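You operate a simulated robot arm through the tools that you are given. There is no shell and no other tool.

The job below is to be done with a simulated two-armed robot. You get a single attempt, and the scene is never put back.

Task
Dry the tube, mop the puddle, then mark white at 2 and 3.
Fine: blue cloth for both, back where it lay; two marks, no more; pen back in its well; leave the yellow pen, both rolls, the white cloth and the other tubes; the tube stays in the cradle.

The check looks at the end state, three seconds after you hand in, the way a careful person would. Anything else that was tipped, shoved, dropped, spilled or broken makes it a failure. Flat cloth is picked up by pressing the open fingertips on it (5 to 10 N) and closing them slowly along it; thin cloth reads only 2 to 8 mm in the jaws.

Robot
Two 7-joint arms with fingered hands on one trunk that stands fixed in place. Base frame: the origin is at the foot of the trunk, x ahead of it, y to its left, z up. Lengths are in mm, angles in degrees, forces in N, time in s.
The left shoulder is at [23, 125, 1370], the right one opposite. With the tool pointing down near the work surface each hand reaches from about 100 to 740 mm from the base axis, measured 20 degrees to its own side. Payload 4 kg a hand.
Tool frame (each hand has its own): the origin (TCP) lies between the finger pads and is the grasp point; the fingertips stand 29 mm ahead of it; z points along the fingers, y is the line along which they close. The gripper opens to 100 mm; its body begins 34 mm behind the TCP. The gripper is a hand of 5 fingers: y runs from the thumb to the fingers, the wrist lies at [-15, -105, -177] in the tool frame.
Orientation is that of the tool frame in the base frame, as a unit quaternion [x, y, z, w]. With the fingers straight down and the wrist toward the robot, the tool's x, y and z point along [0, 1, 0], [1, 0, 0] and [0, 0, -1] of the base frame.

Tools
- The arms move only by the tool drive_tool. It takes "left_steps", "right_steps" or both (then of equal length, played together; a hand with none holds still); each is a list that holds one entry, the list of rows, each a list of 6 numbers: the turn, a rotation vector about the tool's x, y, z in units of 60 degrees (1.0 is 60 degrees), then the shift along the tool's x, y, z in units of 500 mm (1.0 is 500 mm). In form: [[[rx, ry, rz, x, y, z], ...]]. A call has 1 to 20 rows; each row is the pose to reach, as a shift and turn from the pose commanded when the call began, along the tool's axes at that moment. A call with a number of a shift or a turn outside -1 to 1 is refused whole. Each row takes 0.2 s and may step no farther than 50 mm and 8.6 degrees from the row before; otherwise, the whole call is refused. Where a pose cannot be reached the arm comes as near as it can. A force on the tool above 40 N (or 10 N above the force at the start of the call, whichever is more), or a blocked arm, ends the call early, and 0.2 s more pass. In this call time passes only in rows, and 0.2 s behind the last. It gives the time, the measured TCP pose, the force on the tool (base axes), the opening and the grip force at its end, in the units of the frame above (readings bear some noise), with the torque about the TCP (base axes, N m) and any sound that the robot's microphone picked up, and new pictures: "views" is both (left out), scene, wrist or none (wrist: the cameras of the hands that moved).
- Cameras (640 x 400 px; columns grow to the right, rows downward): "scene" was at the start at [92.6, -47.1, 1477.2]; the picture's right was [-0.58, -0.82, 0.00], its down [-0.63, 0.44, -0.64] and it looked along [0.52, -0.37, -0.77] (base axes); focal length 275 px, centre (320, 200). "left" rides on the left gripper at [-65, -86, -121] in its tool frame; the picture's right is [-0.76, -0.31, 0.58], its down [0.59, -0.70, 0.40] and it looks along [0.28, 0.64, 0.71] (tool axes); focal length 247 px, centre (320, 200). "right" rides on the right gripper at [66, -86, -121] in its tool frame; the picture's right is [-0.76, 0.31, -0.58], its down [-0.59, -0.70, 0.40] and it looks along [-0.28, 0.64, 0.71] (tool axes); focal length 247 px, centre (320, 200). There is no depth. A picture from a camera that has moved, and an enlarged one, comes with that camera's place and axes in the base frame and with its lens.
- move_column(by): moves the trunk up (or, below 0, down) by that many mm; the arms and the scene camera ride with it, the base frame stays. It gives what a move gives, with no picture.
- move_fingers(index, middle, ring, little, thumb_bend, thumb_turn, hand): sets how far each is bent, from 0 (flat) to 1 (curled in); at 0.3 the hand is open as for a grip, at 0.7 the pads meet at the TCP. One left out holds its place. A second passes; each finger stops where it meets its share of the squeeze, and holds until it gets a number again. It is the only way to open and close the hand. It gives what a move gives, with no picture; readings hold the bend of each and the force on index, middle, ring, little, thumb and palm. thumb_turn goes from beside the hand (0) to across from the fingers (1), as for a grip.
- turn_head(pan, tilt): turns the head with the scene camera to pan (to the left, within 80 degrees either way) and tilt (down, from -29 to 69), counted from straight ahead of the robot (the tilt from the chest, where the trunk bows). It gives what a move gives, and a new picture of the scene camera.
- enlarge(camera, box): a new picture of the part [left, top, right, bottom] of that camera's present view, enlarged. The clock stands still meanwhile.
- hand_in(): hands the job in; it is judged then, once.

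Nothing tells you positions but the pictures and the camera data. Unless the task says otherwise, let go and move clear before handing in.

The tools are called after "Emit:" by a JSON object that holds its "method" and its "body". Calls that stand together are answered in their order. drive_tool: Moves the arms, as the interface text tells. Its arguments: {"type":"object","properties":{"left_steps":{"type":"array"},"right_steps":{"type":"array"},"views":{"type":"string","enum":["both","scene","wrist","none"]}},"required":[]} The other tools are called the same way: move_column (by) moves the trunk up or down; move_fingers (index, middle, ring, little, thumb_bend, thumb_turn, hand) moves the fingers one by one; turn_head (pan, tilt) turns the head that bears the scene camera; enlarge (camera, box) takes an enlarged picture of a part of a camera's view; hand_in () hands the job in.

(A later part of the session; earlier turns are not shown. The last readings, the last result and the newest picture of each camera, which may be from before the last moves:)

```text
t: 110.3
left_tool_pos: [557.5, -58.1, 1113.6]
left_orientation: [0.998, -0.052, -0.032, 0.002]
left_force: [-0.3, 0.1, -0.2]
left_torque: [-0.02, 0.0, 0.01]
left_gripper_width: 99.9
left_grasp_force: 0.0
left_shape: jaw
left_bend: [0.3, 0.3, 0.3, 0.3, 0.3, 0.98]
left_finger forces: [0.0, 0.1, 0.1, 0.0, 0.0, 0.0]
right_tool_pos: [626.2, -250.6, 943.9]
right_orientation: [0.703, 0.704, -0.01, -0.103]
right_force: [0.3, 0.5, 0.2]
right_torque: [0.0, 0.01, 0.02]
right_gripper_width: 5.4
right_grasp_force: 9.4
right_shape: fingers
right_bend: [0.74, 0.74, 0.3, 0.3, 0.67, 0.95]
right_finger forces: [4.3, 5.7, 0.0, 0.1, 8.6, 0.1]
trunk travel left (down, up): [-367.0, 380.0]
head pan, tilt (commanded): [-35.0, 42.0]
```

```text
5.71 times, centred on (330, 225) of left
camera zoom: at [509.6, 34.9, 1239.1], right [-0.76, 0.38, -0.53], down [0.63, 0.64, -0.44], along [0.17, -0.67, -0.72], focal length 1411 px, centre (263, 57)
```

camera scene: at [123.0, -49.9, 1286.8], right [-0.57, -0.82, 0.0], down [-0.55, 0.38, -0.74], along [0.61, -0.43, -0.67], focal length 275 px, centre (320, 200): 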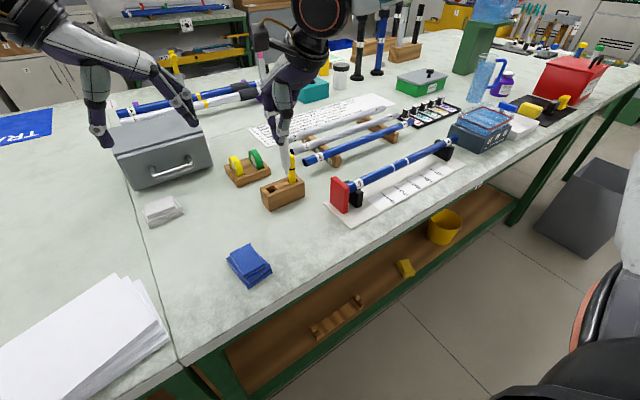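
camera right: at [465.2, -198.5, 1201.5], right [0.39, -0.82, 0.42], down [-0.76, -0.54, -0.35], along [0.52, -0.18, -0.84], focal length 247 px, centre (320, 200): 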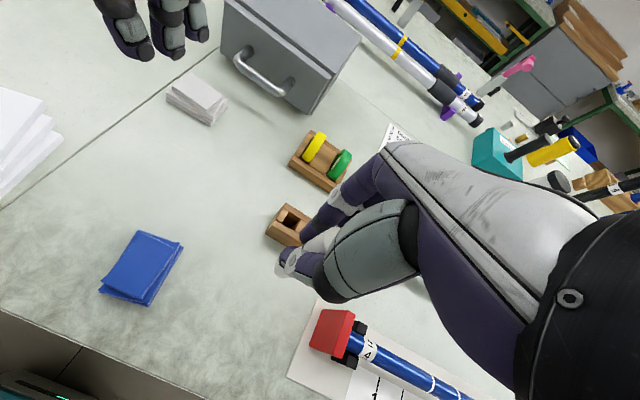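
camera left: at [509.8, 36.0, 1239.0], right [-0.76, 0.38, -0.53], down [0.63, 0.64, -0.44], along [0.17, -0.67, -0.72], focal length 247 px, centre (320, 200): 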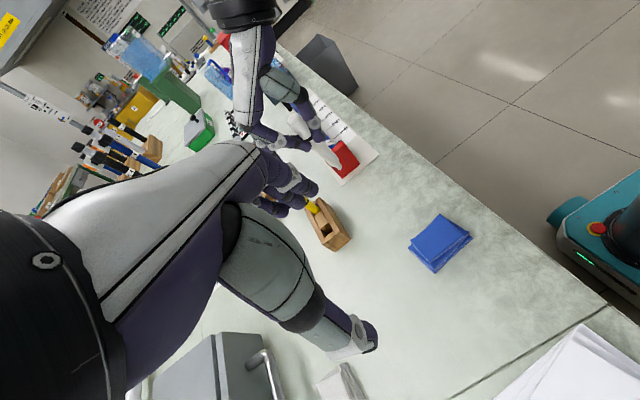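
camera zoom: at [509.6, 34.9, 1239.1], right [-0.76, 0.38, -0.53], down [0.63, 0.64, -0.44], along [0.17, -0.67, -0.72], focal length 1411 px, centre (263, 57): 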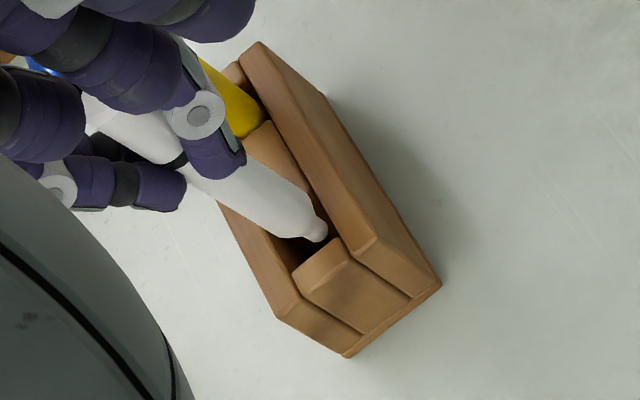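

The tip is inside the well and free. Continuing down.

Emit:
{"method": "drive_tool", "body": {"right_steps": [[[0, 0, 0, -0.0007, 0.001, 0.0065], [0, 0, 0, -0.0014, 0.002, 0.013], [0, 0, 0, -0.002, 0.003, 0.0195], [0, 0, 0, -0.0026, 0.004, 0.026]]], "views": "none"}}

Emit:
{"method": "enlarge", "body": {"camera": "scene", "box": [250, 150, 320, 220]}}

Emit:
{"method": "enlarge", "body": {"camera": "left", "box": [290, 190, 370, 260]}}

```text
t: 111.3
left_tool_pos: [557.5, -58.3, 1112.9]
left_orientation: [0.998, -0.052, -0.032, 0.001]
left_force: [0.0, 0.1, -0.4]
left_torque: [-0.03, -0.01, -0.02]
left_gripper_width: 99.8
left_grasp_force: 0.0
left_shape: jaw
left_bend: [0.3, 0.3, 0.3, 0.3, 0.3, 0.98]
left_finger forces: [0.0, 0.0, 0.1, 0.1, 0.0, 0.0]
right_tool_pos: [626.8, -249.7, 930.9]
right_orientation: [0.703, 0.704, -0.01, -0.103]
right_force: [0.6, 0.2, 0.7]
right_torque: [0.0, -0.06, 0.0]
right_gripper_width: 5.2
right_grasp_force: 9.5
right_shape: fingers
right_bend: [0.74, 0.74, 0.3, 0.3, 0.66, 0.95]
right_finger forces: [4.4, 6.4, 0.0, 0.1, 8.9, 0.0]
trunk travel left (down, up): [-367.0, 380.0]
head pan, tilt (commanded): [-35.0, 42.0]
```

```text
5.71 times, centred on (285, 185) of scene
camera zoom: at [122.8, -51.0, 1286.8], right [-0.57, -0.82, 0.0], down [-0.55, 0.38, -0.74], along [0.61, -0.43, -0.67], focal length 1572 px, centre (520, 286)
```

zoom: 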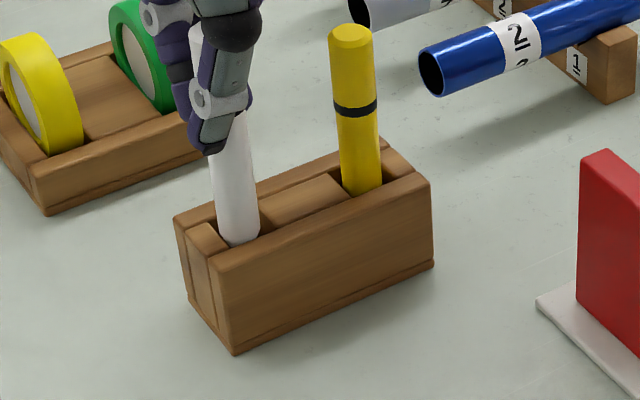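

```text
5.71 times, centred on (330, 225) of left
camera zoom: at [509.6, 34.9, 1239.1], right [-0.76, 0.38, -0.53], down [0.63, 0.64, -0.44], along [0.17, -0.67, -0.72], focal length 1411 px, centre (263, 57)
```

zoom: 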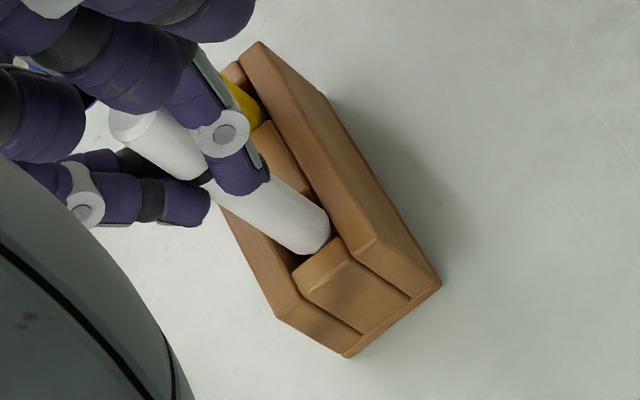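

The pen body has entered the well with almost no force. Lowering further toward the floor.

Emit:
{"method": "drive_tool", "body": {"right_steps": [[[0, 0, 0, -0.0007, 0.001, 0.0065], [0, 0, 0, -0.0014, 0.002, 0.013], [0, 0, 0, -0.002, 0.003, 0.0195], [0, 0, 0, -0.0027, 0.0041, 0.0265]]], "views": "none"}}

Emit:
{"method": "enlarge", "body": {"camera": "scene", "box": [250, 150, 320, 220]}}

Emit:
{"method": "enlarge", "body": {"camera": "left", "box": [290, 190, 370, 260]}}

```text
t: 112.3
left_tool_pos: [557.6, -58.0, 1113.1]
left_orientation: [0.998, -0.052, -0.031, 0.002]
left_force: [0.3, 0.1, 0.6]
left_torque: [-0.01, 0.0, -0.02]
left_gripper_width: 99.9
left_grasp_force: 0.0
left_shape: jaw
left_bend: [0.3, 0.3, 0.3, 0.3, 0.3, 0.98]
left_finger forces: [0.1, 0.0, 0.1, 0.0, 0.0, 0.0]
right_tool_pos: [625.6, -250.8, 916.0]
right_orientation: [0.703, 0.703, -0.011, -0.103]
right_force: [5.7, -2.1, 12.8]
right_torque: [-0.07, -0.12, 0.02]
right_gripper_width: 0.1
right_grasp_force: 12.9
right_shape: fingers
right_bend: [0.75, 0.75, 0.3, 0.3, 0.72, 0.94]
right_finger forces: [5.4, 11.2, 0.1, 0.0, 8.8, 0.0]
trunk travel left (down, up): [-367.0, 380.0]
head pan, tilt (commanded): [-35.0, 42.0]
```

```text
5.71 times, centred on (285, 185) of scene
camera zoom: at [122.7, -51.0, 1286.7], right [-0.57, -0.82, 0.0], down [-0.55, 0.38, -0.74], along [0.61, -0.43, -0.67], focal length 1572 px, centre (520, 286)
```

zoom: 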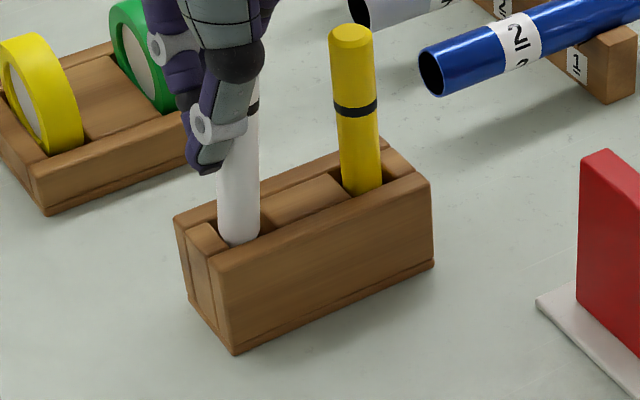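

```text
5.71 times, centred on (330, 225) of left
camera zoom: at [509.5, 34.9, 1239.1], right [-0.76, 0.38, -0.53], down [0.63, 0.64, -0.44], along [0.17, -0.67, -0.72], focal length 1411 px, centre (263, 57)
```

zoom: 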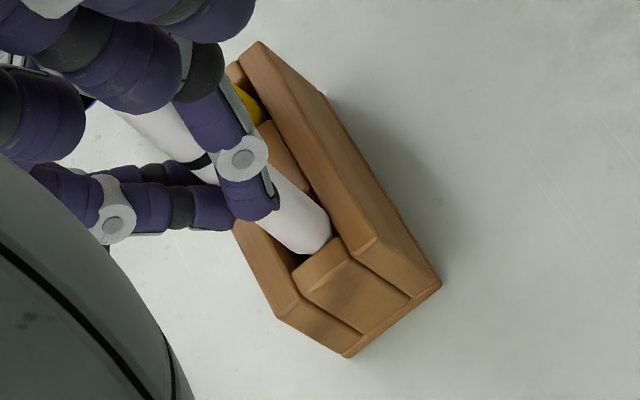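

The pen met resistance (13 N) and slipped a little in the fingers; the side force says it should sit slightly further +x. I'll ease up a few millimetres and look before deciding.

Emit:
{"method": "drive_tool", "body": {"right_steps": [[[0, 0, 0, 0.001, 0.002, -0.006]]], "views": "wrist"}}

Emit:
{"method": "enlarge", "body": {"camera": "right", "box": [220, 200, 340, 300]}}

Emit:
{"method": "enlarge", "body": {"camera": "scene", "box": [255, 140, 305, 210]}}

Emit:
{"method": "enlarge", "body": {"camera": "left", "box": [290, 190, 350, 245]}}

```text
t: 112.7
left_tool_pos: [557.8, -58.0, 1114.0]
left_orientation: [0.998, -0.053, -0.032, 0.001]
left_force: [-0.8, -1.1, -1.0]
left_torque: [0.01, -0.02, -0.01]
left_gripper_width: 99.8
left_grasp_force: 0.1
left_shape: jaw
left_bend: [0.3, 0.3, 0.3, 0.3, 0.3, 0.98]
left_finger forces: [0.0, 0.0, 0.0, 0.0, 0.0, 0.1]
right_tool_pos: [625.6, -250.5, 916.7]
right_orientation: [0.703, 0.703, -0.012, -0.105]
right_force: [3.7, -1.1, 1.9]
right_torque: [-0.09, -0.13, -0.01]
right_gripper_width: 0.0
right_grasp_force: 10.4
right_shape: fingers
right_bend: [0.75, 0.75, 0.3, 0.3, 0.72, 0.95]
right_finger forces: [4.6, 9.0, 0.0, 0.0, 7.7, 0.0]
trunk travel left (down, up): [-367.0, 380.0]
head pan, tilt (commanded): [-35.0, 42.0]
camera right: at [562.6, -201.7, 1059.2], right [0.39, -0.82, 0.42], down [-0.77, -0.54, -0.35], along [0.51, -0.18, -0.84], focal length 247 px, centre (320, 200)
```

right: 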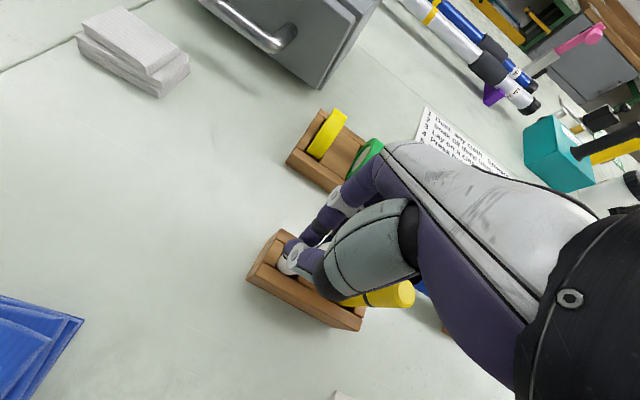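

```text
4.00 times, centred on (280, 250) of right
camera zoom: at [562.6, -201.7, 1059.2], right [0.39, -0.82, 0.42], down [-0.77, -0.54, -0.35], along [0.51, -0.18, -0.84], focal length 988 px, centre (480, 0)
```

zoom: 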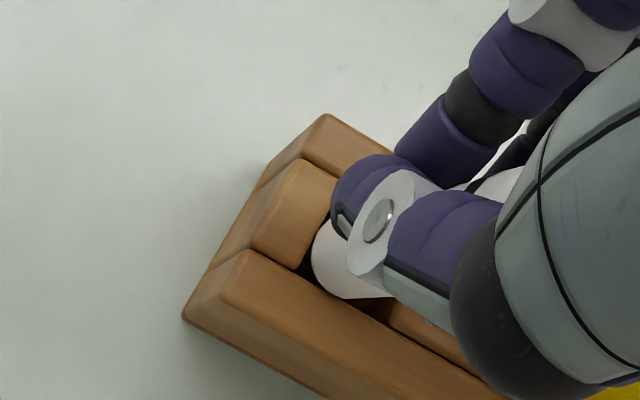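

```text
5.71 times, centred on (280, 175) of scene
camera zoom: at [123.1, -51.1, 1286.5], right [-0.57, -0.82, 0.0], down [-0.55, 0.38, -0.74], along [0.61, -0.43, -0.67], focal length 1572 px, centre (549, 343)
```

zoom: 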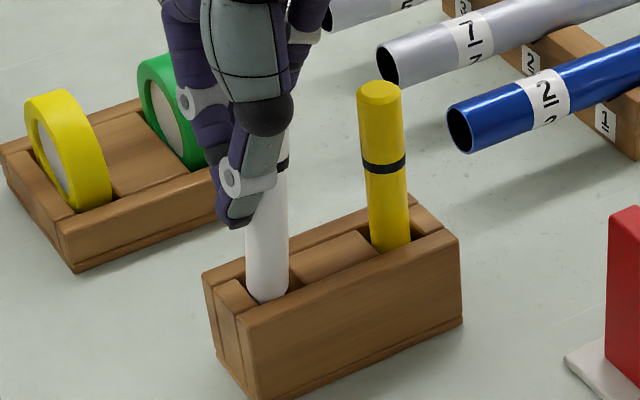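

```text
7.27 times, centred on (320, 218) of left
camera zoom: at [509.9, 34.7, 1238.8], right [-0.76, 0.38, -0.53], down [0.63, 0.64, -0.44], along [0.17, -0.67, -0.72], focal length 1796 px, centre (320, 73)
```

zoom: 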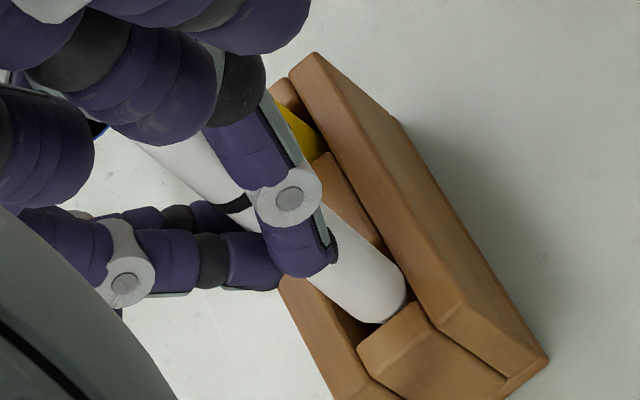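

The pen is about 18 mm into the well and upright enough, but my grip has slid to its side. I'll open the fingers gently and let it settle, then see how deep it sits.

Emit:
{"method": "move_fingers", "body": {"hand": "right", "index": 0.66, "middle": 0.66, "thumb_bend": 0.64}}

Emit:
{"method": "enlarge", "body": {"camera": "scene", "box": [255, 140, 305, 210]}}

Emit:
{"method": "enlarge", "body": {"camera": "left", "box": [290, 190, 350, 245]}}

```text
t: 113.7
left_tool_pos: [556.9, -57.5, 1113.7]
left_orientation: [0.998, -0.053, -0.032, 0.001]
left_force: [0.6, -0.2, -1.8]
left_torque: [0.01, -0.01, 0.03]
left_gripper_width: 99.9
left_grasp_force: 0.0
left_shape: jaw
left_bend: [0.3, 0.3, 0.3, 0.3, 0.3, 0.98]
left_finger forces: [0.0, 0.0, 0.1, 0.1, 0.1, 0.1]
right_tool_pos: [627.3, -249.7, 919.6]
right_orientation: [0.702, 0.704, -0.011, -0.104]
right_force: [0.8, 0.3, -0.4]
right_torque: [0.01, 0.02, -0.02]
right_gripper_width: 13.0
right_grasp_force: 0.0
right_shape: fingers
right_bend: [0.66, 0.66, 0.3, 0.3, 0.64, 0.97]
right_finger forces: [0.1, 0.1, 0.0, 0.1, 0.0, 0.0]
trunk travel left (down, up): [-367.0, 380.0]
head pan, tilt (commanded): [-35.0, 42.0]
```

```text
5.71 times, centred on (280, 175) of scene
camera zoom: at [122.8, -51.0, 1286.8], right [-0.57, -0.82, 0.0], down [-0.55, 0.38, -0.74], along [0.61, -0.43, -0.67], focal length 1572 px, centre (549, 343)
```

zoom: 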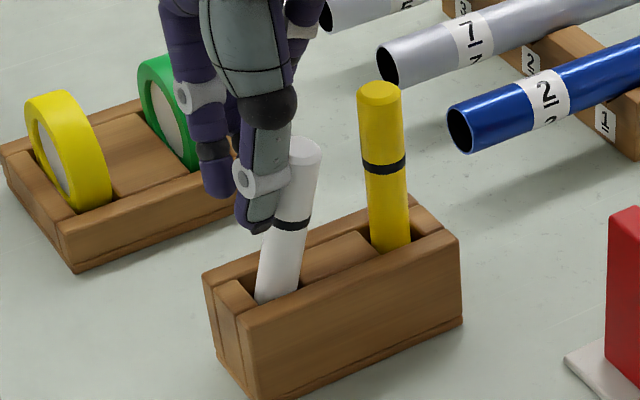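

```text
7.27 times, centred on (320, 218) of left
camera zoom: at [509.6, 34.9, 1239.1], right [-0.76, 0.38, -0.53], down [0.63, 0.64, -0.44], along [0.17, -0.67, -0.72], focal length 1796 px, centre (320, 73)
```

zoom: 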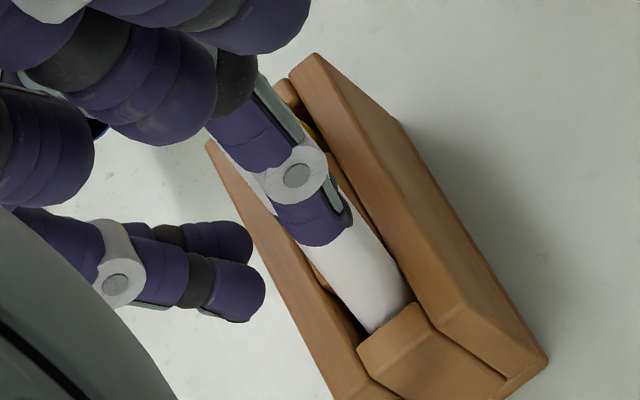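

The pen has dropped to the well's floor and leans a little. I'll open the hand fully and back off upward to see how it rests.

Emit:
{"method": "move_fingers", "body": {"hand": "right", "index": 0.5, "middle": 0.5, "thumb_bend": 0.48}}

Emit:
{"method": "enlarge", "body": {"camera": "scene", "box": [255, 140, 305, 210]}}

Emit:
{"method": "move_fingers", "body": {"hand": "right", "index": 0.3, "middle": 0.3, "thumb_bend": 0.3}}

Emit:
{"method": "enlarge", "body": {"camera": "scene", "box": [255, 140, 305, 210]}}

Emit:
{"method": "enlarge", "body": {"camera": "left", "box": [280, 180, 360, 250]}}

Emit:
{"method": "enlarge", "body": {"camera": "right", "box": [200, 160, 440, 340]}}

```text
t: 114.7
left_tool_pos: [557.9, -57.8, 1113.9]
left_orientation: [0.998, -0.052, -0.032, 0.002]
left_force: [-0.7, -0.3, -0.6]
left_torque: [0.01, -0.02, -0.02]
left_gripper_width: 99.8
left_grasp_force: 0.0
left_shape: jaw
left_bend: [0.3, 0.3, 0.3, 0.3, 0.3, 0.98]
left_finger forces: [0.0, 0.0, 0.1, 0.1, 0.0, 0.1]
right_tool_pos: [627.4, -250.6, 920.6]
right_orientation: [0.703, 0.703, -0.01, -0.103]
right_force: [-0.5, -0.3, 0.0]
right_torque: [0.01, 0.0, 0.01]
right_gripper_width: 52.4
right_grasp_force: 0.1
right_shape: fingers
right_bend: [0.5, 0.5, 0.3, 0.3, 0.48, 0.97]
right_finger forces: [0.0, 0.0, 0.0, 0.0, 0.0, 0.0]
trunk travel left (down, up): [-367.0, 380.0]
head pan, tilt (commanded): [-35.0, 42.0]
```

```text
5.71 times, centred on (280, 175) of scene
camera zoom: at [122.8, -51.0, 1286.8], right [-0.57, -0.82, 0.0], down [-0.55, 0.38, -0.74], along [0.61, -0.43, -0.67], focal length 1572 px, centre (549, 343)
```

zoom: 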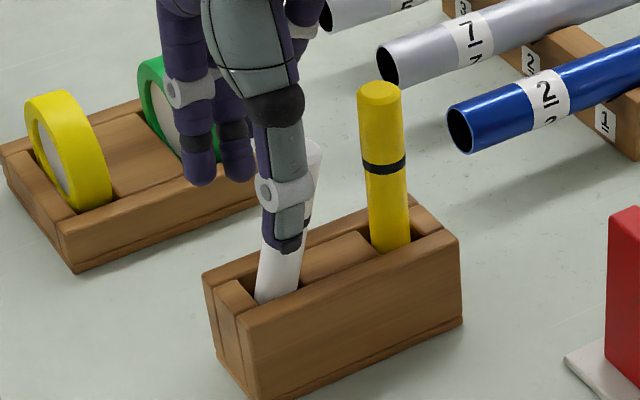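

```text
t: 115.7
left_tool_pos: [557.1, -58.2, 1113.6]
left_orientation: [0.998, -0.052, -0.032, 0.002]
left_force: [0.0, -0.2, 0.1]
left_torque: [0.0, 0.0, 0.02]
left_gripper_width: 99.7
left_grasp_force: 0.0
left_shape: jaw
left_bend: [0.3, 0.3, 0.3, 0.3, 0.3, 0.98]
left_finger forces: [0.0, 0.0, 0.1, 0.0, 0.1, 0.1]
right_tool_pos: [626.3, -250.0, 919.6]
right_orientation: [0.703, 0.704, -0.011, -0.103]
right_force: [0.4, -0.5, 0.4]
right_torque: [-0.01, 0.01, -0.01]
right_gripper_width: 98.1
right_grasp_force: 0.1
right_shape: fingers
right_bend: [0.3, 0.3, 0.3, 0.3, 0.3, 0.97]
right_finger forces: [0.0, 0.0, 0.0, 0.0, 0.0, 0.0]
trunk travel left (down, up): [-367.0, 380.0]
head pan, tilt (commanded): [-35.0, 42.0]
```

```text
5.71 times, centred on (280, 175) of scene
camera zoom: at [122.8, -51.0, 1286.8], right [-0.57, -0.82, 0.0], down [-0.55, 0.38, -0.74], along [0.61, -0.43, -0.67], focal length 1572 px, centre (549, 343)
```

zoom: 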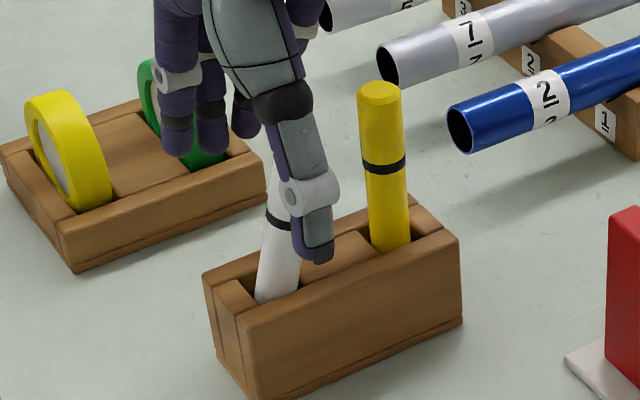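

```text
5.71 times, centred on (320, 215) of left
camera zoom: at [509.6, 34.9, 1239.1], right [-0.76, 0.38, -0.53], down [0.63, 0.64, -0.44], along [0.17, -0.67, -0.72], focal length 1411 px, centre (320, 114)
```

zoom: 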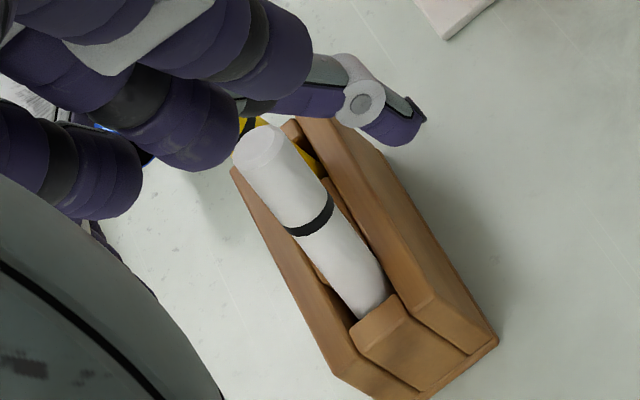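

```text
2.22 times, centred on (320, 250) of right
camera zoom: at [563.0, -201.4, 1061.4], right [0.39, -0.82, 0.42], down [-0.76, -0.54, -0.35], along [0.52, -0.18, -0.84], focal length 549 px, centre (320, 89)
```

zoom: 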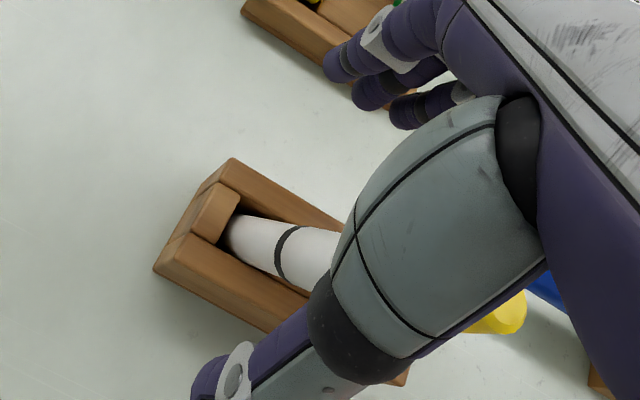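

The pen stands in its well but leans roughly 12° toward the yellow one. I'll rise clear and view it properly to judge whether it is fully seated.

Emit:
{"method": "drive_tool", "body": {"right_steps": [[[0, 0, 0, 0.005, -0.0064, -0.0392], [0, 0, 0, 0.0104, -0.0128, -0.0784], [0, 0, 0, 0.0208, -0.0255, -0.157], [0, 0, 0, 0.026, -0.075, -0.19], [0, 0, 0, 0.026, -0.15, -0.18]]], "views": "both"}}

Emit:
{"method": "enlarge", "body": {"camera": "scene", "box": [245, 130, 315, 220]}}

Emit:
{"method": "enlarge", "body": {"camera": "left", "box": [280, 180, 360, 250]}}

Emit:
{"method": "enlarge", "body": {"camera": "right", "box": [200, 160, 440, 340]}}

```text
t: 116.9
left_tool_pos: [556.4, -58.0, 1114.2]
left_orientation: [0.998, -0.053, -0.031, 0.002]
left_force: [0.8, -0.1, 0.8]
left_torque: [0.02, 0.02, 0.01]
left_gripper_width: 99.6
left_grasp_force: 0.1
left_shape: jaw
left_bend: [0.3, 0.3, 0.3, 0.3, 0.3, 0.98]
left_finger forces: [0.1, 0.0, 0.0, 0.0, 0.0, 0.0]
right_tool_pos: [567.4, -250.8, 1021.2]
right_orientation: [0.702, 0.704, -0.01, -0.103]
right_force: [0.8, 0.2, 0.3]
right_torque: [-0.02, -0.04, -0.02]
right_gripper_width: 98.5
right_grasp_force: 0.1
right_shape: fingers
right_bend: [0.3, 0.3, 0.3, 0.3, 0.3, 0.98]
right_finger forces: [0.0, 0.1, 0.1, 0.1, 0.0, 0.0]
trunk travel left (down, up): [-367.0, 380.0]
head pan, tilt (commanded): [-35.0, 42.0]
camera scene: at [122.0, -51.1, 1286.9], right [-0.57, -0.82, 0.0], down [-0.55, 0.38, -0.74], along [0.61, -0.43, -0.67], focal length 275 px, centre (320, 200)
camera right: at [502.3, -200.4, 1163.6], right [0.39, -0.82, 0.42], down [-0.76, -0.54, -0.36], along [0.52, -0.18, -0.84], focal length 247 px, centre (320, 200)
```

scene: 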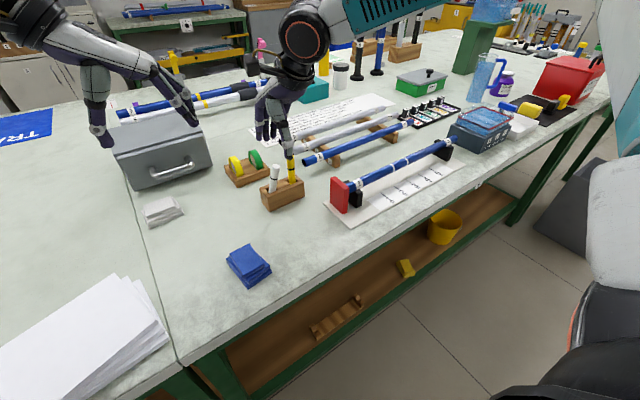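
right: 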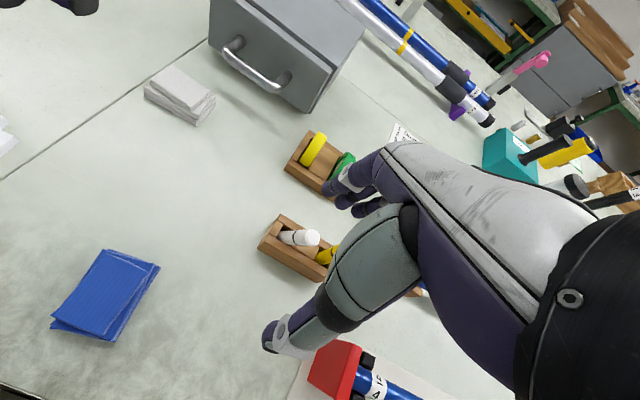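

```text
4.44 times, centred on (280, 175) of scene
camera zoom: at [122.0, -51.1, 1286.9], right [-0.57, -0.82, 0.0], down [-0.55, 0.38, -0.74], along [0.61, -0.43, -0.67], focal length 1223 px, centre (498, 311)
```

zoom: 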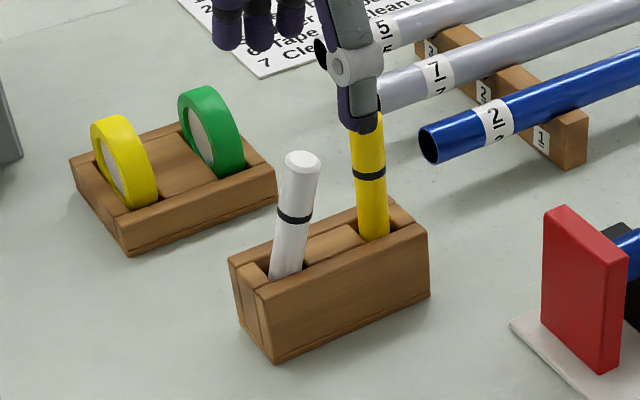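

```text
5.71 times, centred on (320, 215) of left
camera zoom: at [508.7, 34.8, 1239.7], right [-0.75, 0.38, -0.53], down [0.63, 0.64, -0.44], along [0.17, -0.67, -0.72], focal length 1411 px, centre (320, 114)
```

zoom: 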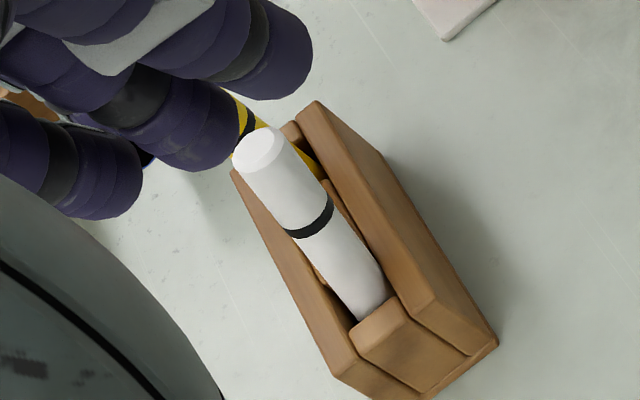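

```text
2.22 times, centred on (320, 250) of right
camera zoom: at [502.3, -200.4, 1163.6], right [0.39, -0.82, 0.42], down [-0.76, -0.54, -0.36], along [0.52, -0.18, -0.84], focal length 549 px, centre (320, 89)
```

zoom: 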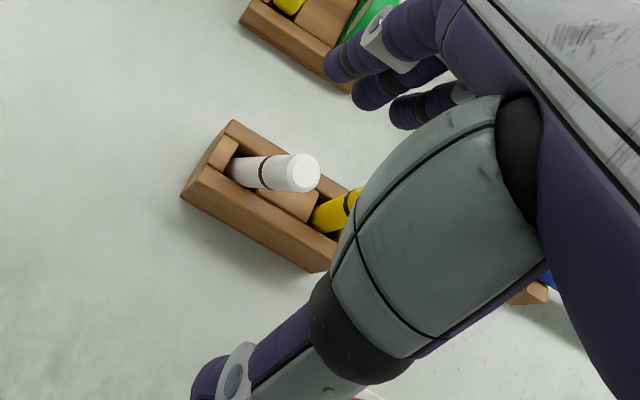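

The pen rests on the well floor but leans about 14°, so I'd rather set it upright as it was. I'll square the hand again and go back over the pen with the fingers open.

Emit:
{"method": "drive_tool", "body": {"right_steps": [[[-0.077, -0.0625, 0, 0, 0, 0], [-0.153, -0.125, 0, 0, 0, 0]]], "views": "none"}}

Emit:
{"method": "enlarge", "body": {"camera": "right", "box": [200, 160, 440, 340]}}

```text
t: 117.5
left_tool_pos: [557.3, -58.1, 1113.7]
left_orientation: [0.998, -0.052, -0.032, 0.002]
left_force: [-0.2, -0.5, -0.7]
left_torque: [0.0, -0.03, -0.04]
left_gripper_width: 99.5
left_grasp_force: 0.1
left_shape: jaw
left_bend: [0.3, 0.3, 0.3, 0.3, 0.3, 0.98]
left_finger forces: [0.1, 0.1, 0.0, 0.1, 0.1, 0.0]
right_tool_pos: [567.9, -248.6, 1020.8]
right_orientation: [0.707, 0.707, 0.001, -0.001]
right_force: [0.1, 0.4, 0.6]
right_torque: [0.01, 0.02, 0.04]
right_gripper_width: 98.6
right_grasp_force: 0.0
right_shape: fingers
right_bend: [0.3, 0.3, 0.3, 0.3, 0.3, 0.98]
right_finger forces: [0.0, 0.0, 0.1, 0.1, 0.0, 0.1]
trunk travel left (down, up): [-367.0, 380.0]
head pan, tilt (commanded): [-35.0, 42.0]
```

```text
2.22 times, centred on (320, 250) of right
camera zoom: at [482.2, -182.9, 1142.8], right [0.31, -0.76, 0.58], down [-0.7, -0.59, -0.4], along [0.64, -0.28, -0.71], focal length 549 px, centre (320, 89)
```

zoom: 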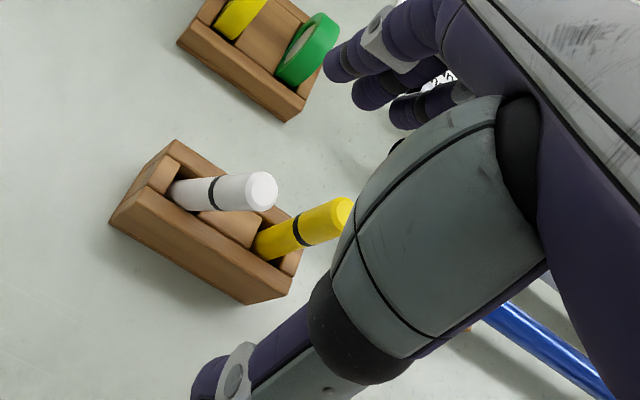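

Emit:
{"method": "drive_tool", "body": {"right_steps": [[[0, 0, 0, -0.007, 0.043, 0], [0, 0, 0, -0.014, 0.086, 0.02], [0, 0, 0, -0.014, 0.086, 0.08], [0, 0, 0, -0.014, 0.086, 0.14], [0, 0, 0, -0.014, 0.086, 0.19], [0, 0, 0, -0.014, 0.086, 0.2255]]], "views": "none"}}

Emit:
{"method": "enlarge", "body": {"camera": "right", "box": [200, 160, 440, 340]}}

Emit:
{"method": "enlarge", "body": {"camera": "scene", "box": [245, 130, 315, 220]}}

Emit:
{"method": "enlarge", "body": {"camera": "left", "box": [270, 150, 370, 240]}}

```text
t: 118.9
left_tool_pos: [557.3, -56.9, 1114.0]
left_orientation: [0.998, -0.052, -0.032, 0.002]
left_force: [-0.3, 0.2, -0.1]
left_torque: [0.0, 0.01, -0.01]
left_gripper_width: 99.8
left_grasp_force: 0.1
left_shape: jaw
left_bend: [0.3, 0.3, 0.3, 0.3, 0.3, 0.98]
left_finger forces: [0.1, 0.0, 0.1, 0.0, 0.0, 0.0]
right_tool_pos: [610.0, -255.1, 907.4]
right_orientation: [0.707, 0.707, 0.0, -0.001]
right_force: [-0.1, 0.3, 0.1]
right_torque: [-0.02, 0.02, 0.01]
right_gripper_width: 98.3
right_grasp_force: 0.1
right_shape: fingers
right_bend: [0.3, 0.3, 0.3, 0.3, 0.3, 0.98]
right_finger forces: [0.1, 0.0, 0.0, 0.0, 0.1, 0.0]
trunk travel left (down, up): [-367.0, 380.0]
head pan, tilt (commanded): [-35.0, 42.0]
```

```text
2.22 times, centred on (320, 250) of right
camera zoom: at [524.8, -189.3, 1030.1], right [0.31, -0.76, 0.58], down [-0.7, -0.59, -0.4], along [0.64, -0.28, -0.71], focal length 549 px, centre (320, 89)
```

zoom: 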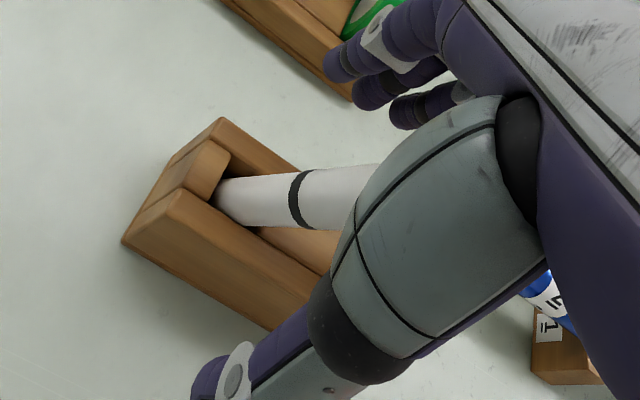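

```text
4.44 times, centred on (280, 175) of scene
camera zoom: at [123.0, -51.1, 1286.7], right [-0.57, -0.82, 0.0], down [-0.55, 0.38, -0.74], along [0.61, -0.43, -0.67], focal length 1223 px, centre (498, 311)
```

zoom: 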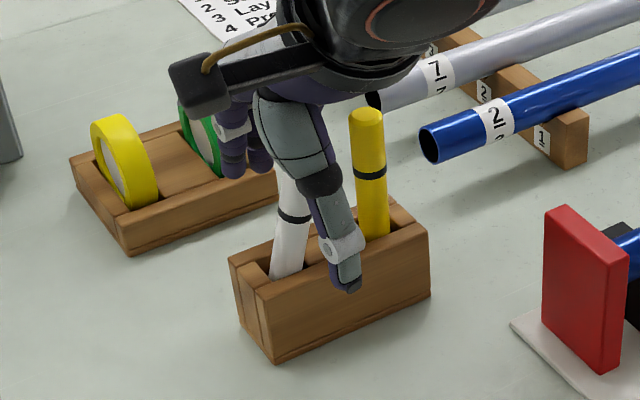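

```text
4.44 times, centred on (320, 195) of left
camera zoom: at [509.8, 34.8, 1239.0], right [-0.76, 0.38, -0.53], down [0.63, 0.64, -0.44], along [0.17, -0.67, -0.72], focal length 1098 px, centre (320, 222)
```

zoom: 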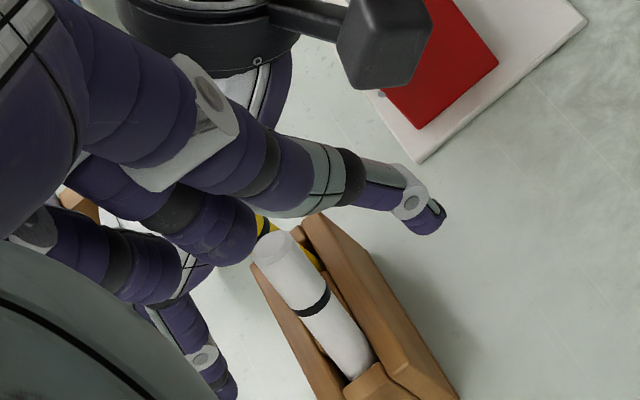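

The pen lies well between thumb and fingers. Closing thumb, index and middle gradually.

Emit:
{"method": "move_fingers", "body": {"hand": "right", "index": 0.58, "middle": 0.58, "thumb_bend": 0.58}}

Emit:
{"method": "move_fingers", "body": {"hand": "right", "index": 0.64, "middle": 0.64, "thumb_bend": 0.64}}

Emit:
{"method": "enlarge", "body": {"camera": "right", "box": [200, 160, 440, 340]}}

Emit:
{"method": "enlarge", "body": {"camera": "scene", "box": [245, 130, 315, 220]}}

```text
t: 119.9
left_tool_pos: [557.8, -58.5, 1113.8]
left_orientation: [0.998, -0.053, -0.032, 0.001]
left_force: [-0.2, -0.3, -0.9]
left_torque: [0.02, 0.01, 0.02]
left_gripper_width: 99.7
left_grasp_force: 0.1
left_shape: jaw
left_bend: [0.3, 0.3, 0.3, 0.3, 0.3, 0.98]
left_finger forces: [0.0, 0.1, 0.0, 0.0, 0.0, 0.0]
right_tool_pos: [609.3, -254.9, 907.5]
right_orientation: [0.707, 0.707, 0.001, -0.001]
right_force: [0.2, -0.6, -0.3]
right_torque: [0.0, 0.02, -0.02]
right_gripper_width: 33.4
right_grasp_force: 0.1
right_shape: fingers
right_bend: [0.57, 0.57, 0.3, 0.3, 0.57, 0.98]
right_finger forces: [0.0, 0.0, 0.1, 0.1, 0.1, 0.0]
trunk travel left (down, up): [-367.0, 380.0]
head pan, tilt (commanded): [-35.0, 42.0]
```

```text
t: 120.9
left_tool_pos: [557.5, -57.4, 1113.3]
left_orientation: [0.998, -0.052, -0.032, 0.001]
left_force: [-0.2, -0.4, 0.6]
left_torque: [-0.02, -0.03, 0.0]
left_gripper_width: 99.9
left_grasp_force: 0.0
left_shape: jaw
left_bend: [0.3, 0.3, 0.3, 0.3, 0.3, 0.98]
left_finger forces: [0.0, 0.1, 0.1, 0.0, 0.1, 0.1]
right_tool_pos: [610.1, -255.1, 907.9]
right_orientation: [0.707, 0.707, 0.0, 0.0]
right_force: [0.4, -0.1, -0.4]
right_torque: [0.0, -0.01, -0.03]
right_gripper_width: 16.2
right_grasp_force: 0.1
right_shape: fingers
right_bend: [0.64, 0.64, 0.3, 0.3, 0.64, 0.98]
right_finger forces: [0.2, 0.2, 0.0, 0.0, 0.1, 0.0]
trunk travel left (down, up): [-367.0, 380.0]
head pan, tilt (commanded): [-35.0, 42.0]
```

```text
2.22 times, centred on (320, 250) of right
camera zoom: at [524.6, -189.1, 1030.6], right [0.31, -0.76, 0.58], down [-0.7, -0.59, -0.4], along [0.64, -0.28, -0.71], focal length 549 px, centre (320, 89)
```

zoom: 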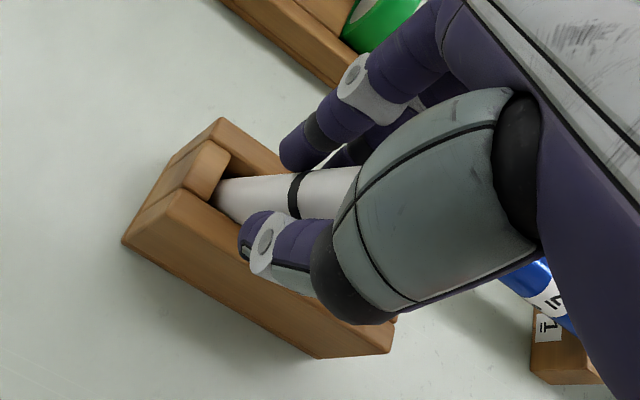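

```text
4.44 times, centred on (280, 175) of scene
camera zoom: at [122.8, -51.0, 1286.8], right [-0.57, -0.82, 0.0], down [-0.55, 0.38, -0.74], along [0.61, -0.43, -0.67], focal length 1223 px, centre (498, 311)
```

zoom: 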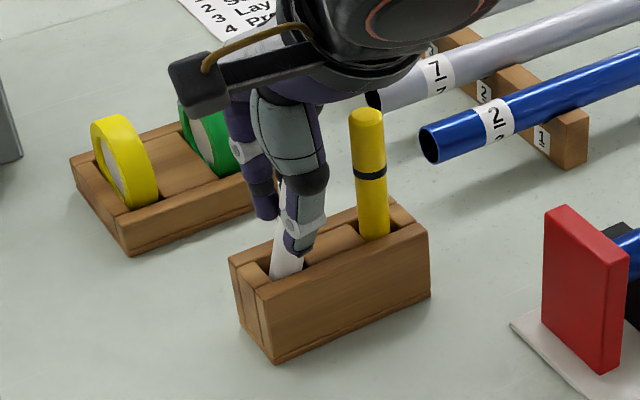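

Emit:
{"method": "move_fingers", "body": {"hand": "right", "index": 0.67, "middle": 0.67, "thumb_bend": 0.67}}

Emit:
{"method": "move_fingers", "body": {"hand": "right", "index": 0.7, "middle": 0.7, "thumb_bend": 0.7}}

Emit:
{"method": "enlarge", "body": {"camera": "scene", "box": [245, 130, 315, 220]}}

Emit:
{"method": "enlarge", "body": {"camera": "left", "box": [280, 170, 360, 240]}}

```text
t: 121.9
left_tool_pos: [558.0, -58.8, 1114.0]
left_orientation: [0.998, -0.053, -0.032, 0.002]
left_force: [-0.3, 0.5, -0.8]
left_torque: [-0.03, -0.03, 0.06]
left_gripper_width: 100.0
left_grasp_force: 0.0
left_shape: jaw
left_bend: [0.3, 0.3, 0.3, 0.3, 0.3, 0.98]
left_finger forces: [0.0, 0.1, 0.0, 0.0, 0.1, 0.1]
right_tool_pos: [609.4, -255.3, 907.8]
right_orientation: [0.707, 0.707, 0.001, 0.001]
right_force: [2.4, 0.0, -0.7]
right_torque: [-0.02, -0.04, -0.03]
right_gripper_width: 10.7
right_grasp_force: 1.8
right_shape: fingers
right_bend: [0.66, 0.65, 0.3, 0.3, 0.67, 0.98]
right_finger forces: [1.4, 1.6, 0.0, 0.0, 0.0, 0.1]
trunk travel left (down, up): [-367.0, 380.0]
head pan, tilt (commanded): [-35.0, 42.0]
```

```text
t: 122.9
left_tool_pos: [557.0, -58.3, 1113.5]
left_orientation: [0.998, -0.053, -0.032, 0.001]
left_force: [0.2, 0.2, 0.3]
left_torque: [-0.02, -0.03, 0.02]
left_gripper_width: 99.8
left_grasp_force: 0.0
left_shape: jaw
left_bend: [0.3, 0.3, 0.3, 0.3, 0.3, 0.98]
left_finger forces: [0.0, 0.1, 0.0, 0.1, 0.0, 0.0]
right_tool_pos: [610.0, -254.4, 908.2]
right_orientation: [0.707, 0.707, 0.001, -0.001]
right_force: [4.8, 0.5, -0.2]
right_torque: [0.01, -0.07, 0.02]
right_gripper_width: 8.8
right_grasp_force: 4.1
right_shape: fingers
right_bend: [0.66, 0.66, 0.3, 0.3, 0.68, 0.97]
right_finger forces: [3.2, 3.2, 0.1, 0.0, 1.4, 0.1]
trunk travel left (down, up): [-367.0, 380.0]
head pan, tilt (commanded): [-35.0, 42.0]
```

```text
4.44 times, centred on (280, 175) of scene
camera zoom: at [123.3, -50.9, 1286.7], right [-0.57, -0.82, 0.0], down [-0.55, 0.38, -0.74], along [0.61, -0.43, -0.67], focal length 1223 px, centre (498, 311)
```

zoom: 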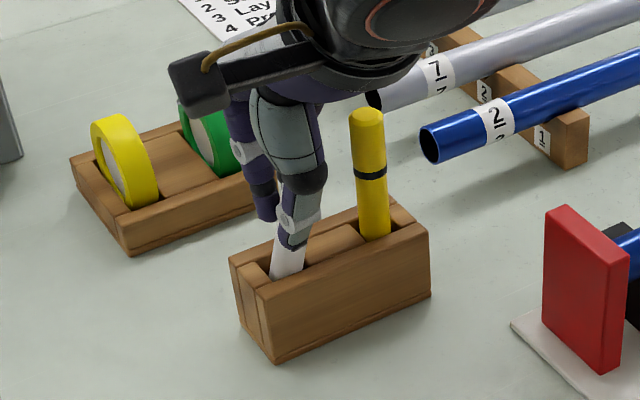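

```text
5.71 times, centred on (320, 205) of left
camera zoom: at [510.1, 35.0, 1238.9], right [-0.76, 0.38, -0.53], down [0.63, 0.64, -0.44], along [0.17, -0.67, -0.72], focal length 1411 px, centre (320, 171)
```

zoom: 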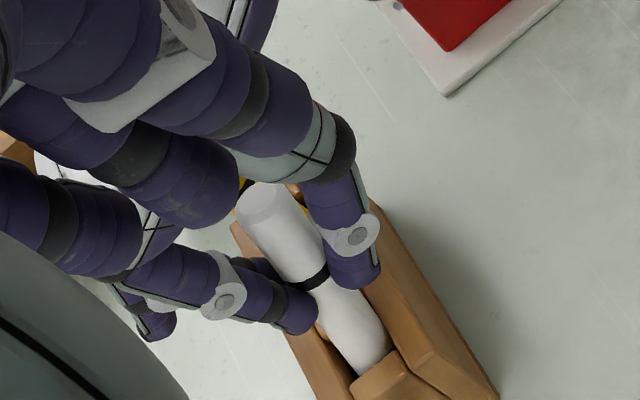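

Index and middle bear on it with little thumb load; the hand should move about 1.5 mm outward to balance. Adjusting, then tightening.

Emit:
{"method": "drive_tool", "body": {"right_steps": [[[0, 0, 0, 0, 0.003, 0]]], "views": "none"}}

Emit:
{"method": "move_fingers", "body": {"hand": "right", "index": 0.74, "middle": 0.74, "thumb_bend": 0.74}}

Emit:
{"method": "enlarge", "body": {"camera": "left", "box": [280, 170, 360, 240]}}

Emit:
{"method": "enlarge", "body": {"camera": "right", "box": [220, 180, 360, 300]}}

```text
t: 123.3
left_tool_pos: [557.1, -58.4, 1113.4]
left_orientation: [0.998, -0.052, -0.031, 0.001]
left_force: [0.7, 0.3, -1.4]
left_torque: [-0.02, 0.0, 0.0]
left_gripper_width: 99.8
left_grasp_force: 0.1
left_shape: jaw
left_bend: [0.3, 0.3, 0.3, 0.3, 0.3, 0.98]
left_finger forces: [0.1, 0.0, 0.0, 0.0, 0.1, 0.1]
right_tool_pos: [610.9, -255.0, 907.0]
right_orientation: [0.707, 0.707, 0.0, -0.001]
right_force: [1.7, 0.6, 2.2]
right_torque: [-0.02, -0.04, 0.02]
right_gripper_width: 8.5
right_grasp_force: 3.7
right_shape: fingers
right_bend: [0.67, 0.67, 0.3, 0.3, 0.68, 0.97]
right_finger forces: [2.5, 2.6, 0.0, 0.1, 2.5, 0.0]
trunk travel left (down, up): [-367.0, 380.0]
head pan, tilt (commanded): [-35.0, 42.0]
```

```text
t: 124.3
left_tool_pos: [558.4, -59.6, 1113.9]
left_orientation: [0.998, -0.053, -0.031, 0.002]
left_force: [0.1, -0.2, 0.0]
left_torque: [0.06, 0.0, 0.0]
left_gripper_width: 99.5
left_grasp_force: 0.0
left_shape: jaw
left_bend: [0.3, 0.3, 0.3, 0.3, 0.3, 0.98]
left_finger forces: [0.1, 0.0, 0.1, 0.0, 0.0, 0.1]
right_tool_pos: [612.3, -254.2, 906.6]
right_orientation: [0.706, 0.708, 0.0, -0.002]
right_force: [4.3, 0.6, -0.7]
right_torque: [0.07, -0.1, 0.06]
right_gripper_width: 6.7
right_grasp_force: 8.3
right_shape: fingers
right_bend: [0.73, 0.66, 0.3, 0.3, 0.68, 0.97]
right_finger forces: [5.6, 5.3, 0.0, 0.1, 6.1, 0.1]
trunk travel left (down, up): [-367.0, 380.0]
head pan, tilt (commanded): [-35.0, 42.0]
```

```text
5.71 times, centred on (320, 205) of left
camera zoom: at [510.2, 34.9, 1238.8], right [-0.76, 0.38, -0.53], down [0.63, 0.64, -0.44], along [0.17, -0.67, -0.72], focal length 1411 px, centre (320, 171)
```

zoom: 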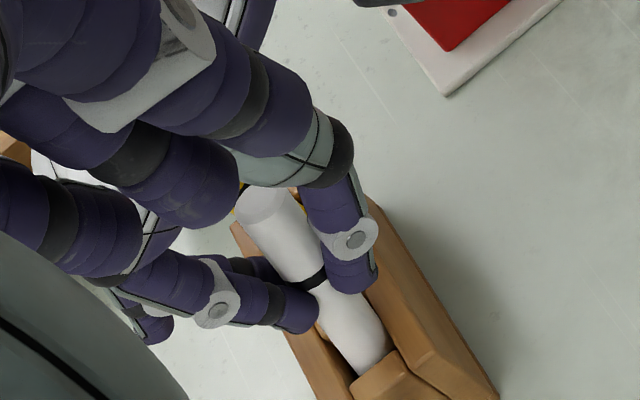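

```text
3.33 times, centred on (290, 240) of right
camera zoom: at [526.9, -189.3, 1029.9], right [0.31, -0.76, 0.58], down [-0.7, -0.59, -0.4], along [0.64, -0.28, -0.71], focal length 823 px, centre (420, 67)
```

zoom: 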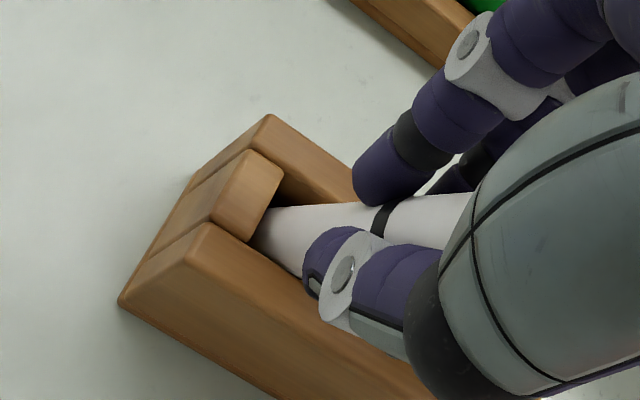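

The grip is firm and balanced. I'll lift the pen slightly and turn it upright about a point inside the well.

Emit:
{"method": "drive_tool", "body": {"right_steps": [[[0, 0, 0, 0, 0, -0.012], [0, 0, 0, 0, 0, -0.024], [0.017, -0.067, 0, 0.0094, 0.0023, -0.025], [0.034, -0.134, 0, 0.0188, 0.0047, -0.026], [0.05, -0.2, 0, 0.0282, 0.007, -0.0272]]], "views": "none"}}

Emit:
{"method": "enlarge", "body": {"camera": "scene", "box": [245, 120, 315, 220]}}

Emit:
{"method": "enlarge", "body": {"camera": "left", "box": [280, 170, 360, 250]}}

Emit:
{"method": "enlarge", "body": {"camera": "right", "box": [220, 180, 360, 300]}}

```text
t: 125.5
left_tool_pos: [556.4, -58.4, 1113.9]
left_orientation: [0.998, -0.052, -0.032, 0.002]
left_force: [-0.6, -0.4, 0.3]
left_torque: [0.03, -0.03, -0.01]
left_gripper_width: 99.8
left_grasp_force: 0.1
left_shape: jaw
left_bend: [0.3, 0.3, 0.3, 0.3, 0.3, 0.98]
left_finger forces: [0.0, 0.1, 0.0, 0.0, 0.1, 0.0]
right_tool_pos: [615.6, -241.2, 922.2]
right_orientation: [0.703, 0.703, -0.092, 0.055]
right_force: [-0.5, 0.8, -0.5]
right_torque: [0.05, 0.04, 0.0]
right_gripper_width: 6.2
right_grasp_force: 8.6
right_shape: fingers
right_bend: [0.73, 0.72, 0.3, 0.3, 0.68, 0.96]
right_finger forces: [4.5, 4.4, 0.0, 0.0, 7.5, 0.0]
trunk travel left (down, up): [-367.0, 380.0]
head pan, tilt (commanded): [-35.0, 42.0]
```

```text
4.00 times, centred on (280, 170) of scene
camera zoom: at [122.8, -51.0, 1286.7], right [-0.57, -0.82, 0.0], down [-0.55, 0.38, -0.74], along [0.61, -0.43, -0.67], focal length 1101 px, centre (480, 320)
```

zoom: 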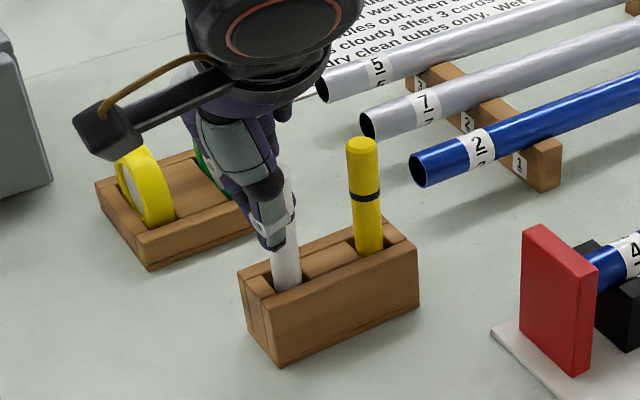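

```text
5.00 times, centred on (320, 210) of left
camera zoom: at [509.6, 34.9, 1239.1], right [-0.76, 0.38, -0.53], down [0.63, 0.64, -0.44], along [0.17, -0.67, -0.72], focal length 1235 px, centre (320, 150)
```

zoom: 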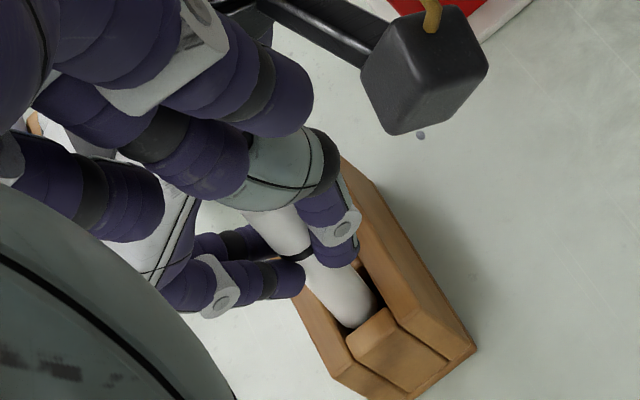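

```text
3.33 times, centred on (290, 240) of right
camera zoom: at [536.3, -151.3, 1032.6], right [0.34, -0.62, 0.7], down [-0.72, -0.66, -0.23], along [0.6, -0.43, -0.67], focal length 823 px, centre (420, 67)
```

zoom: 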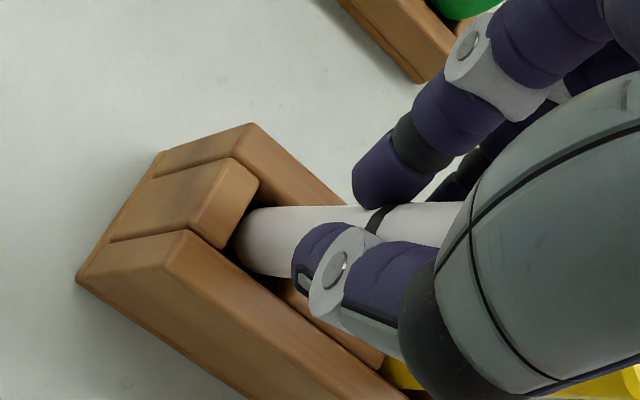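

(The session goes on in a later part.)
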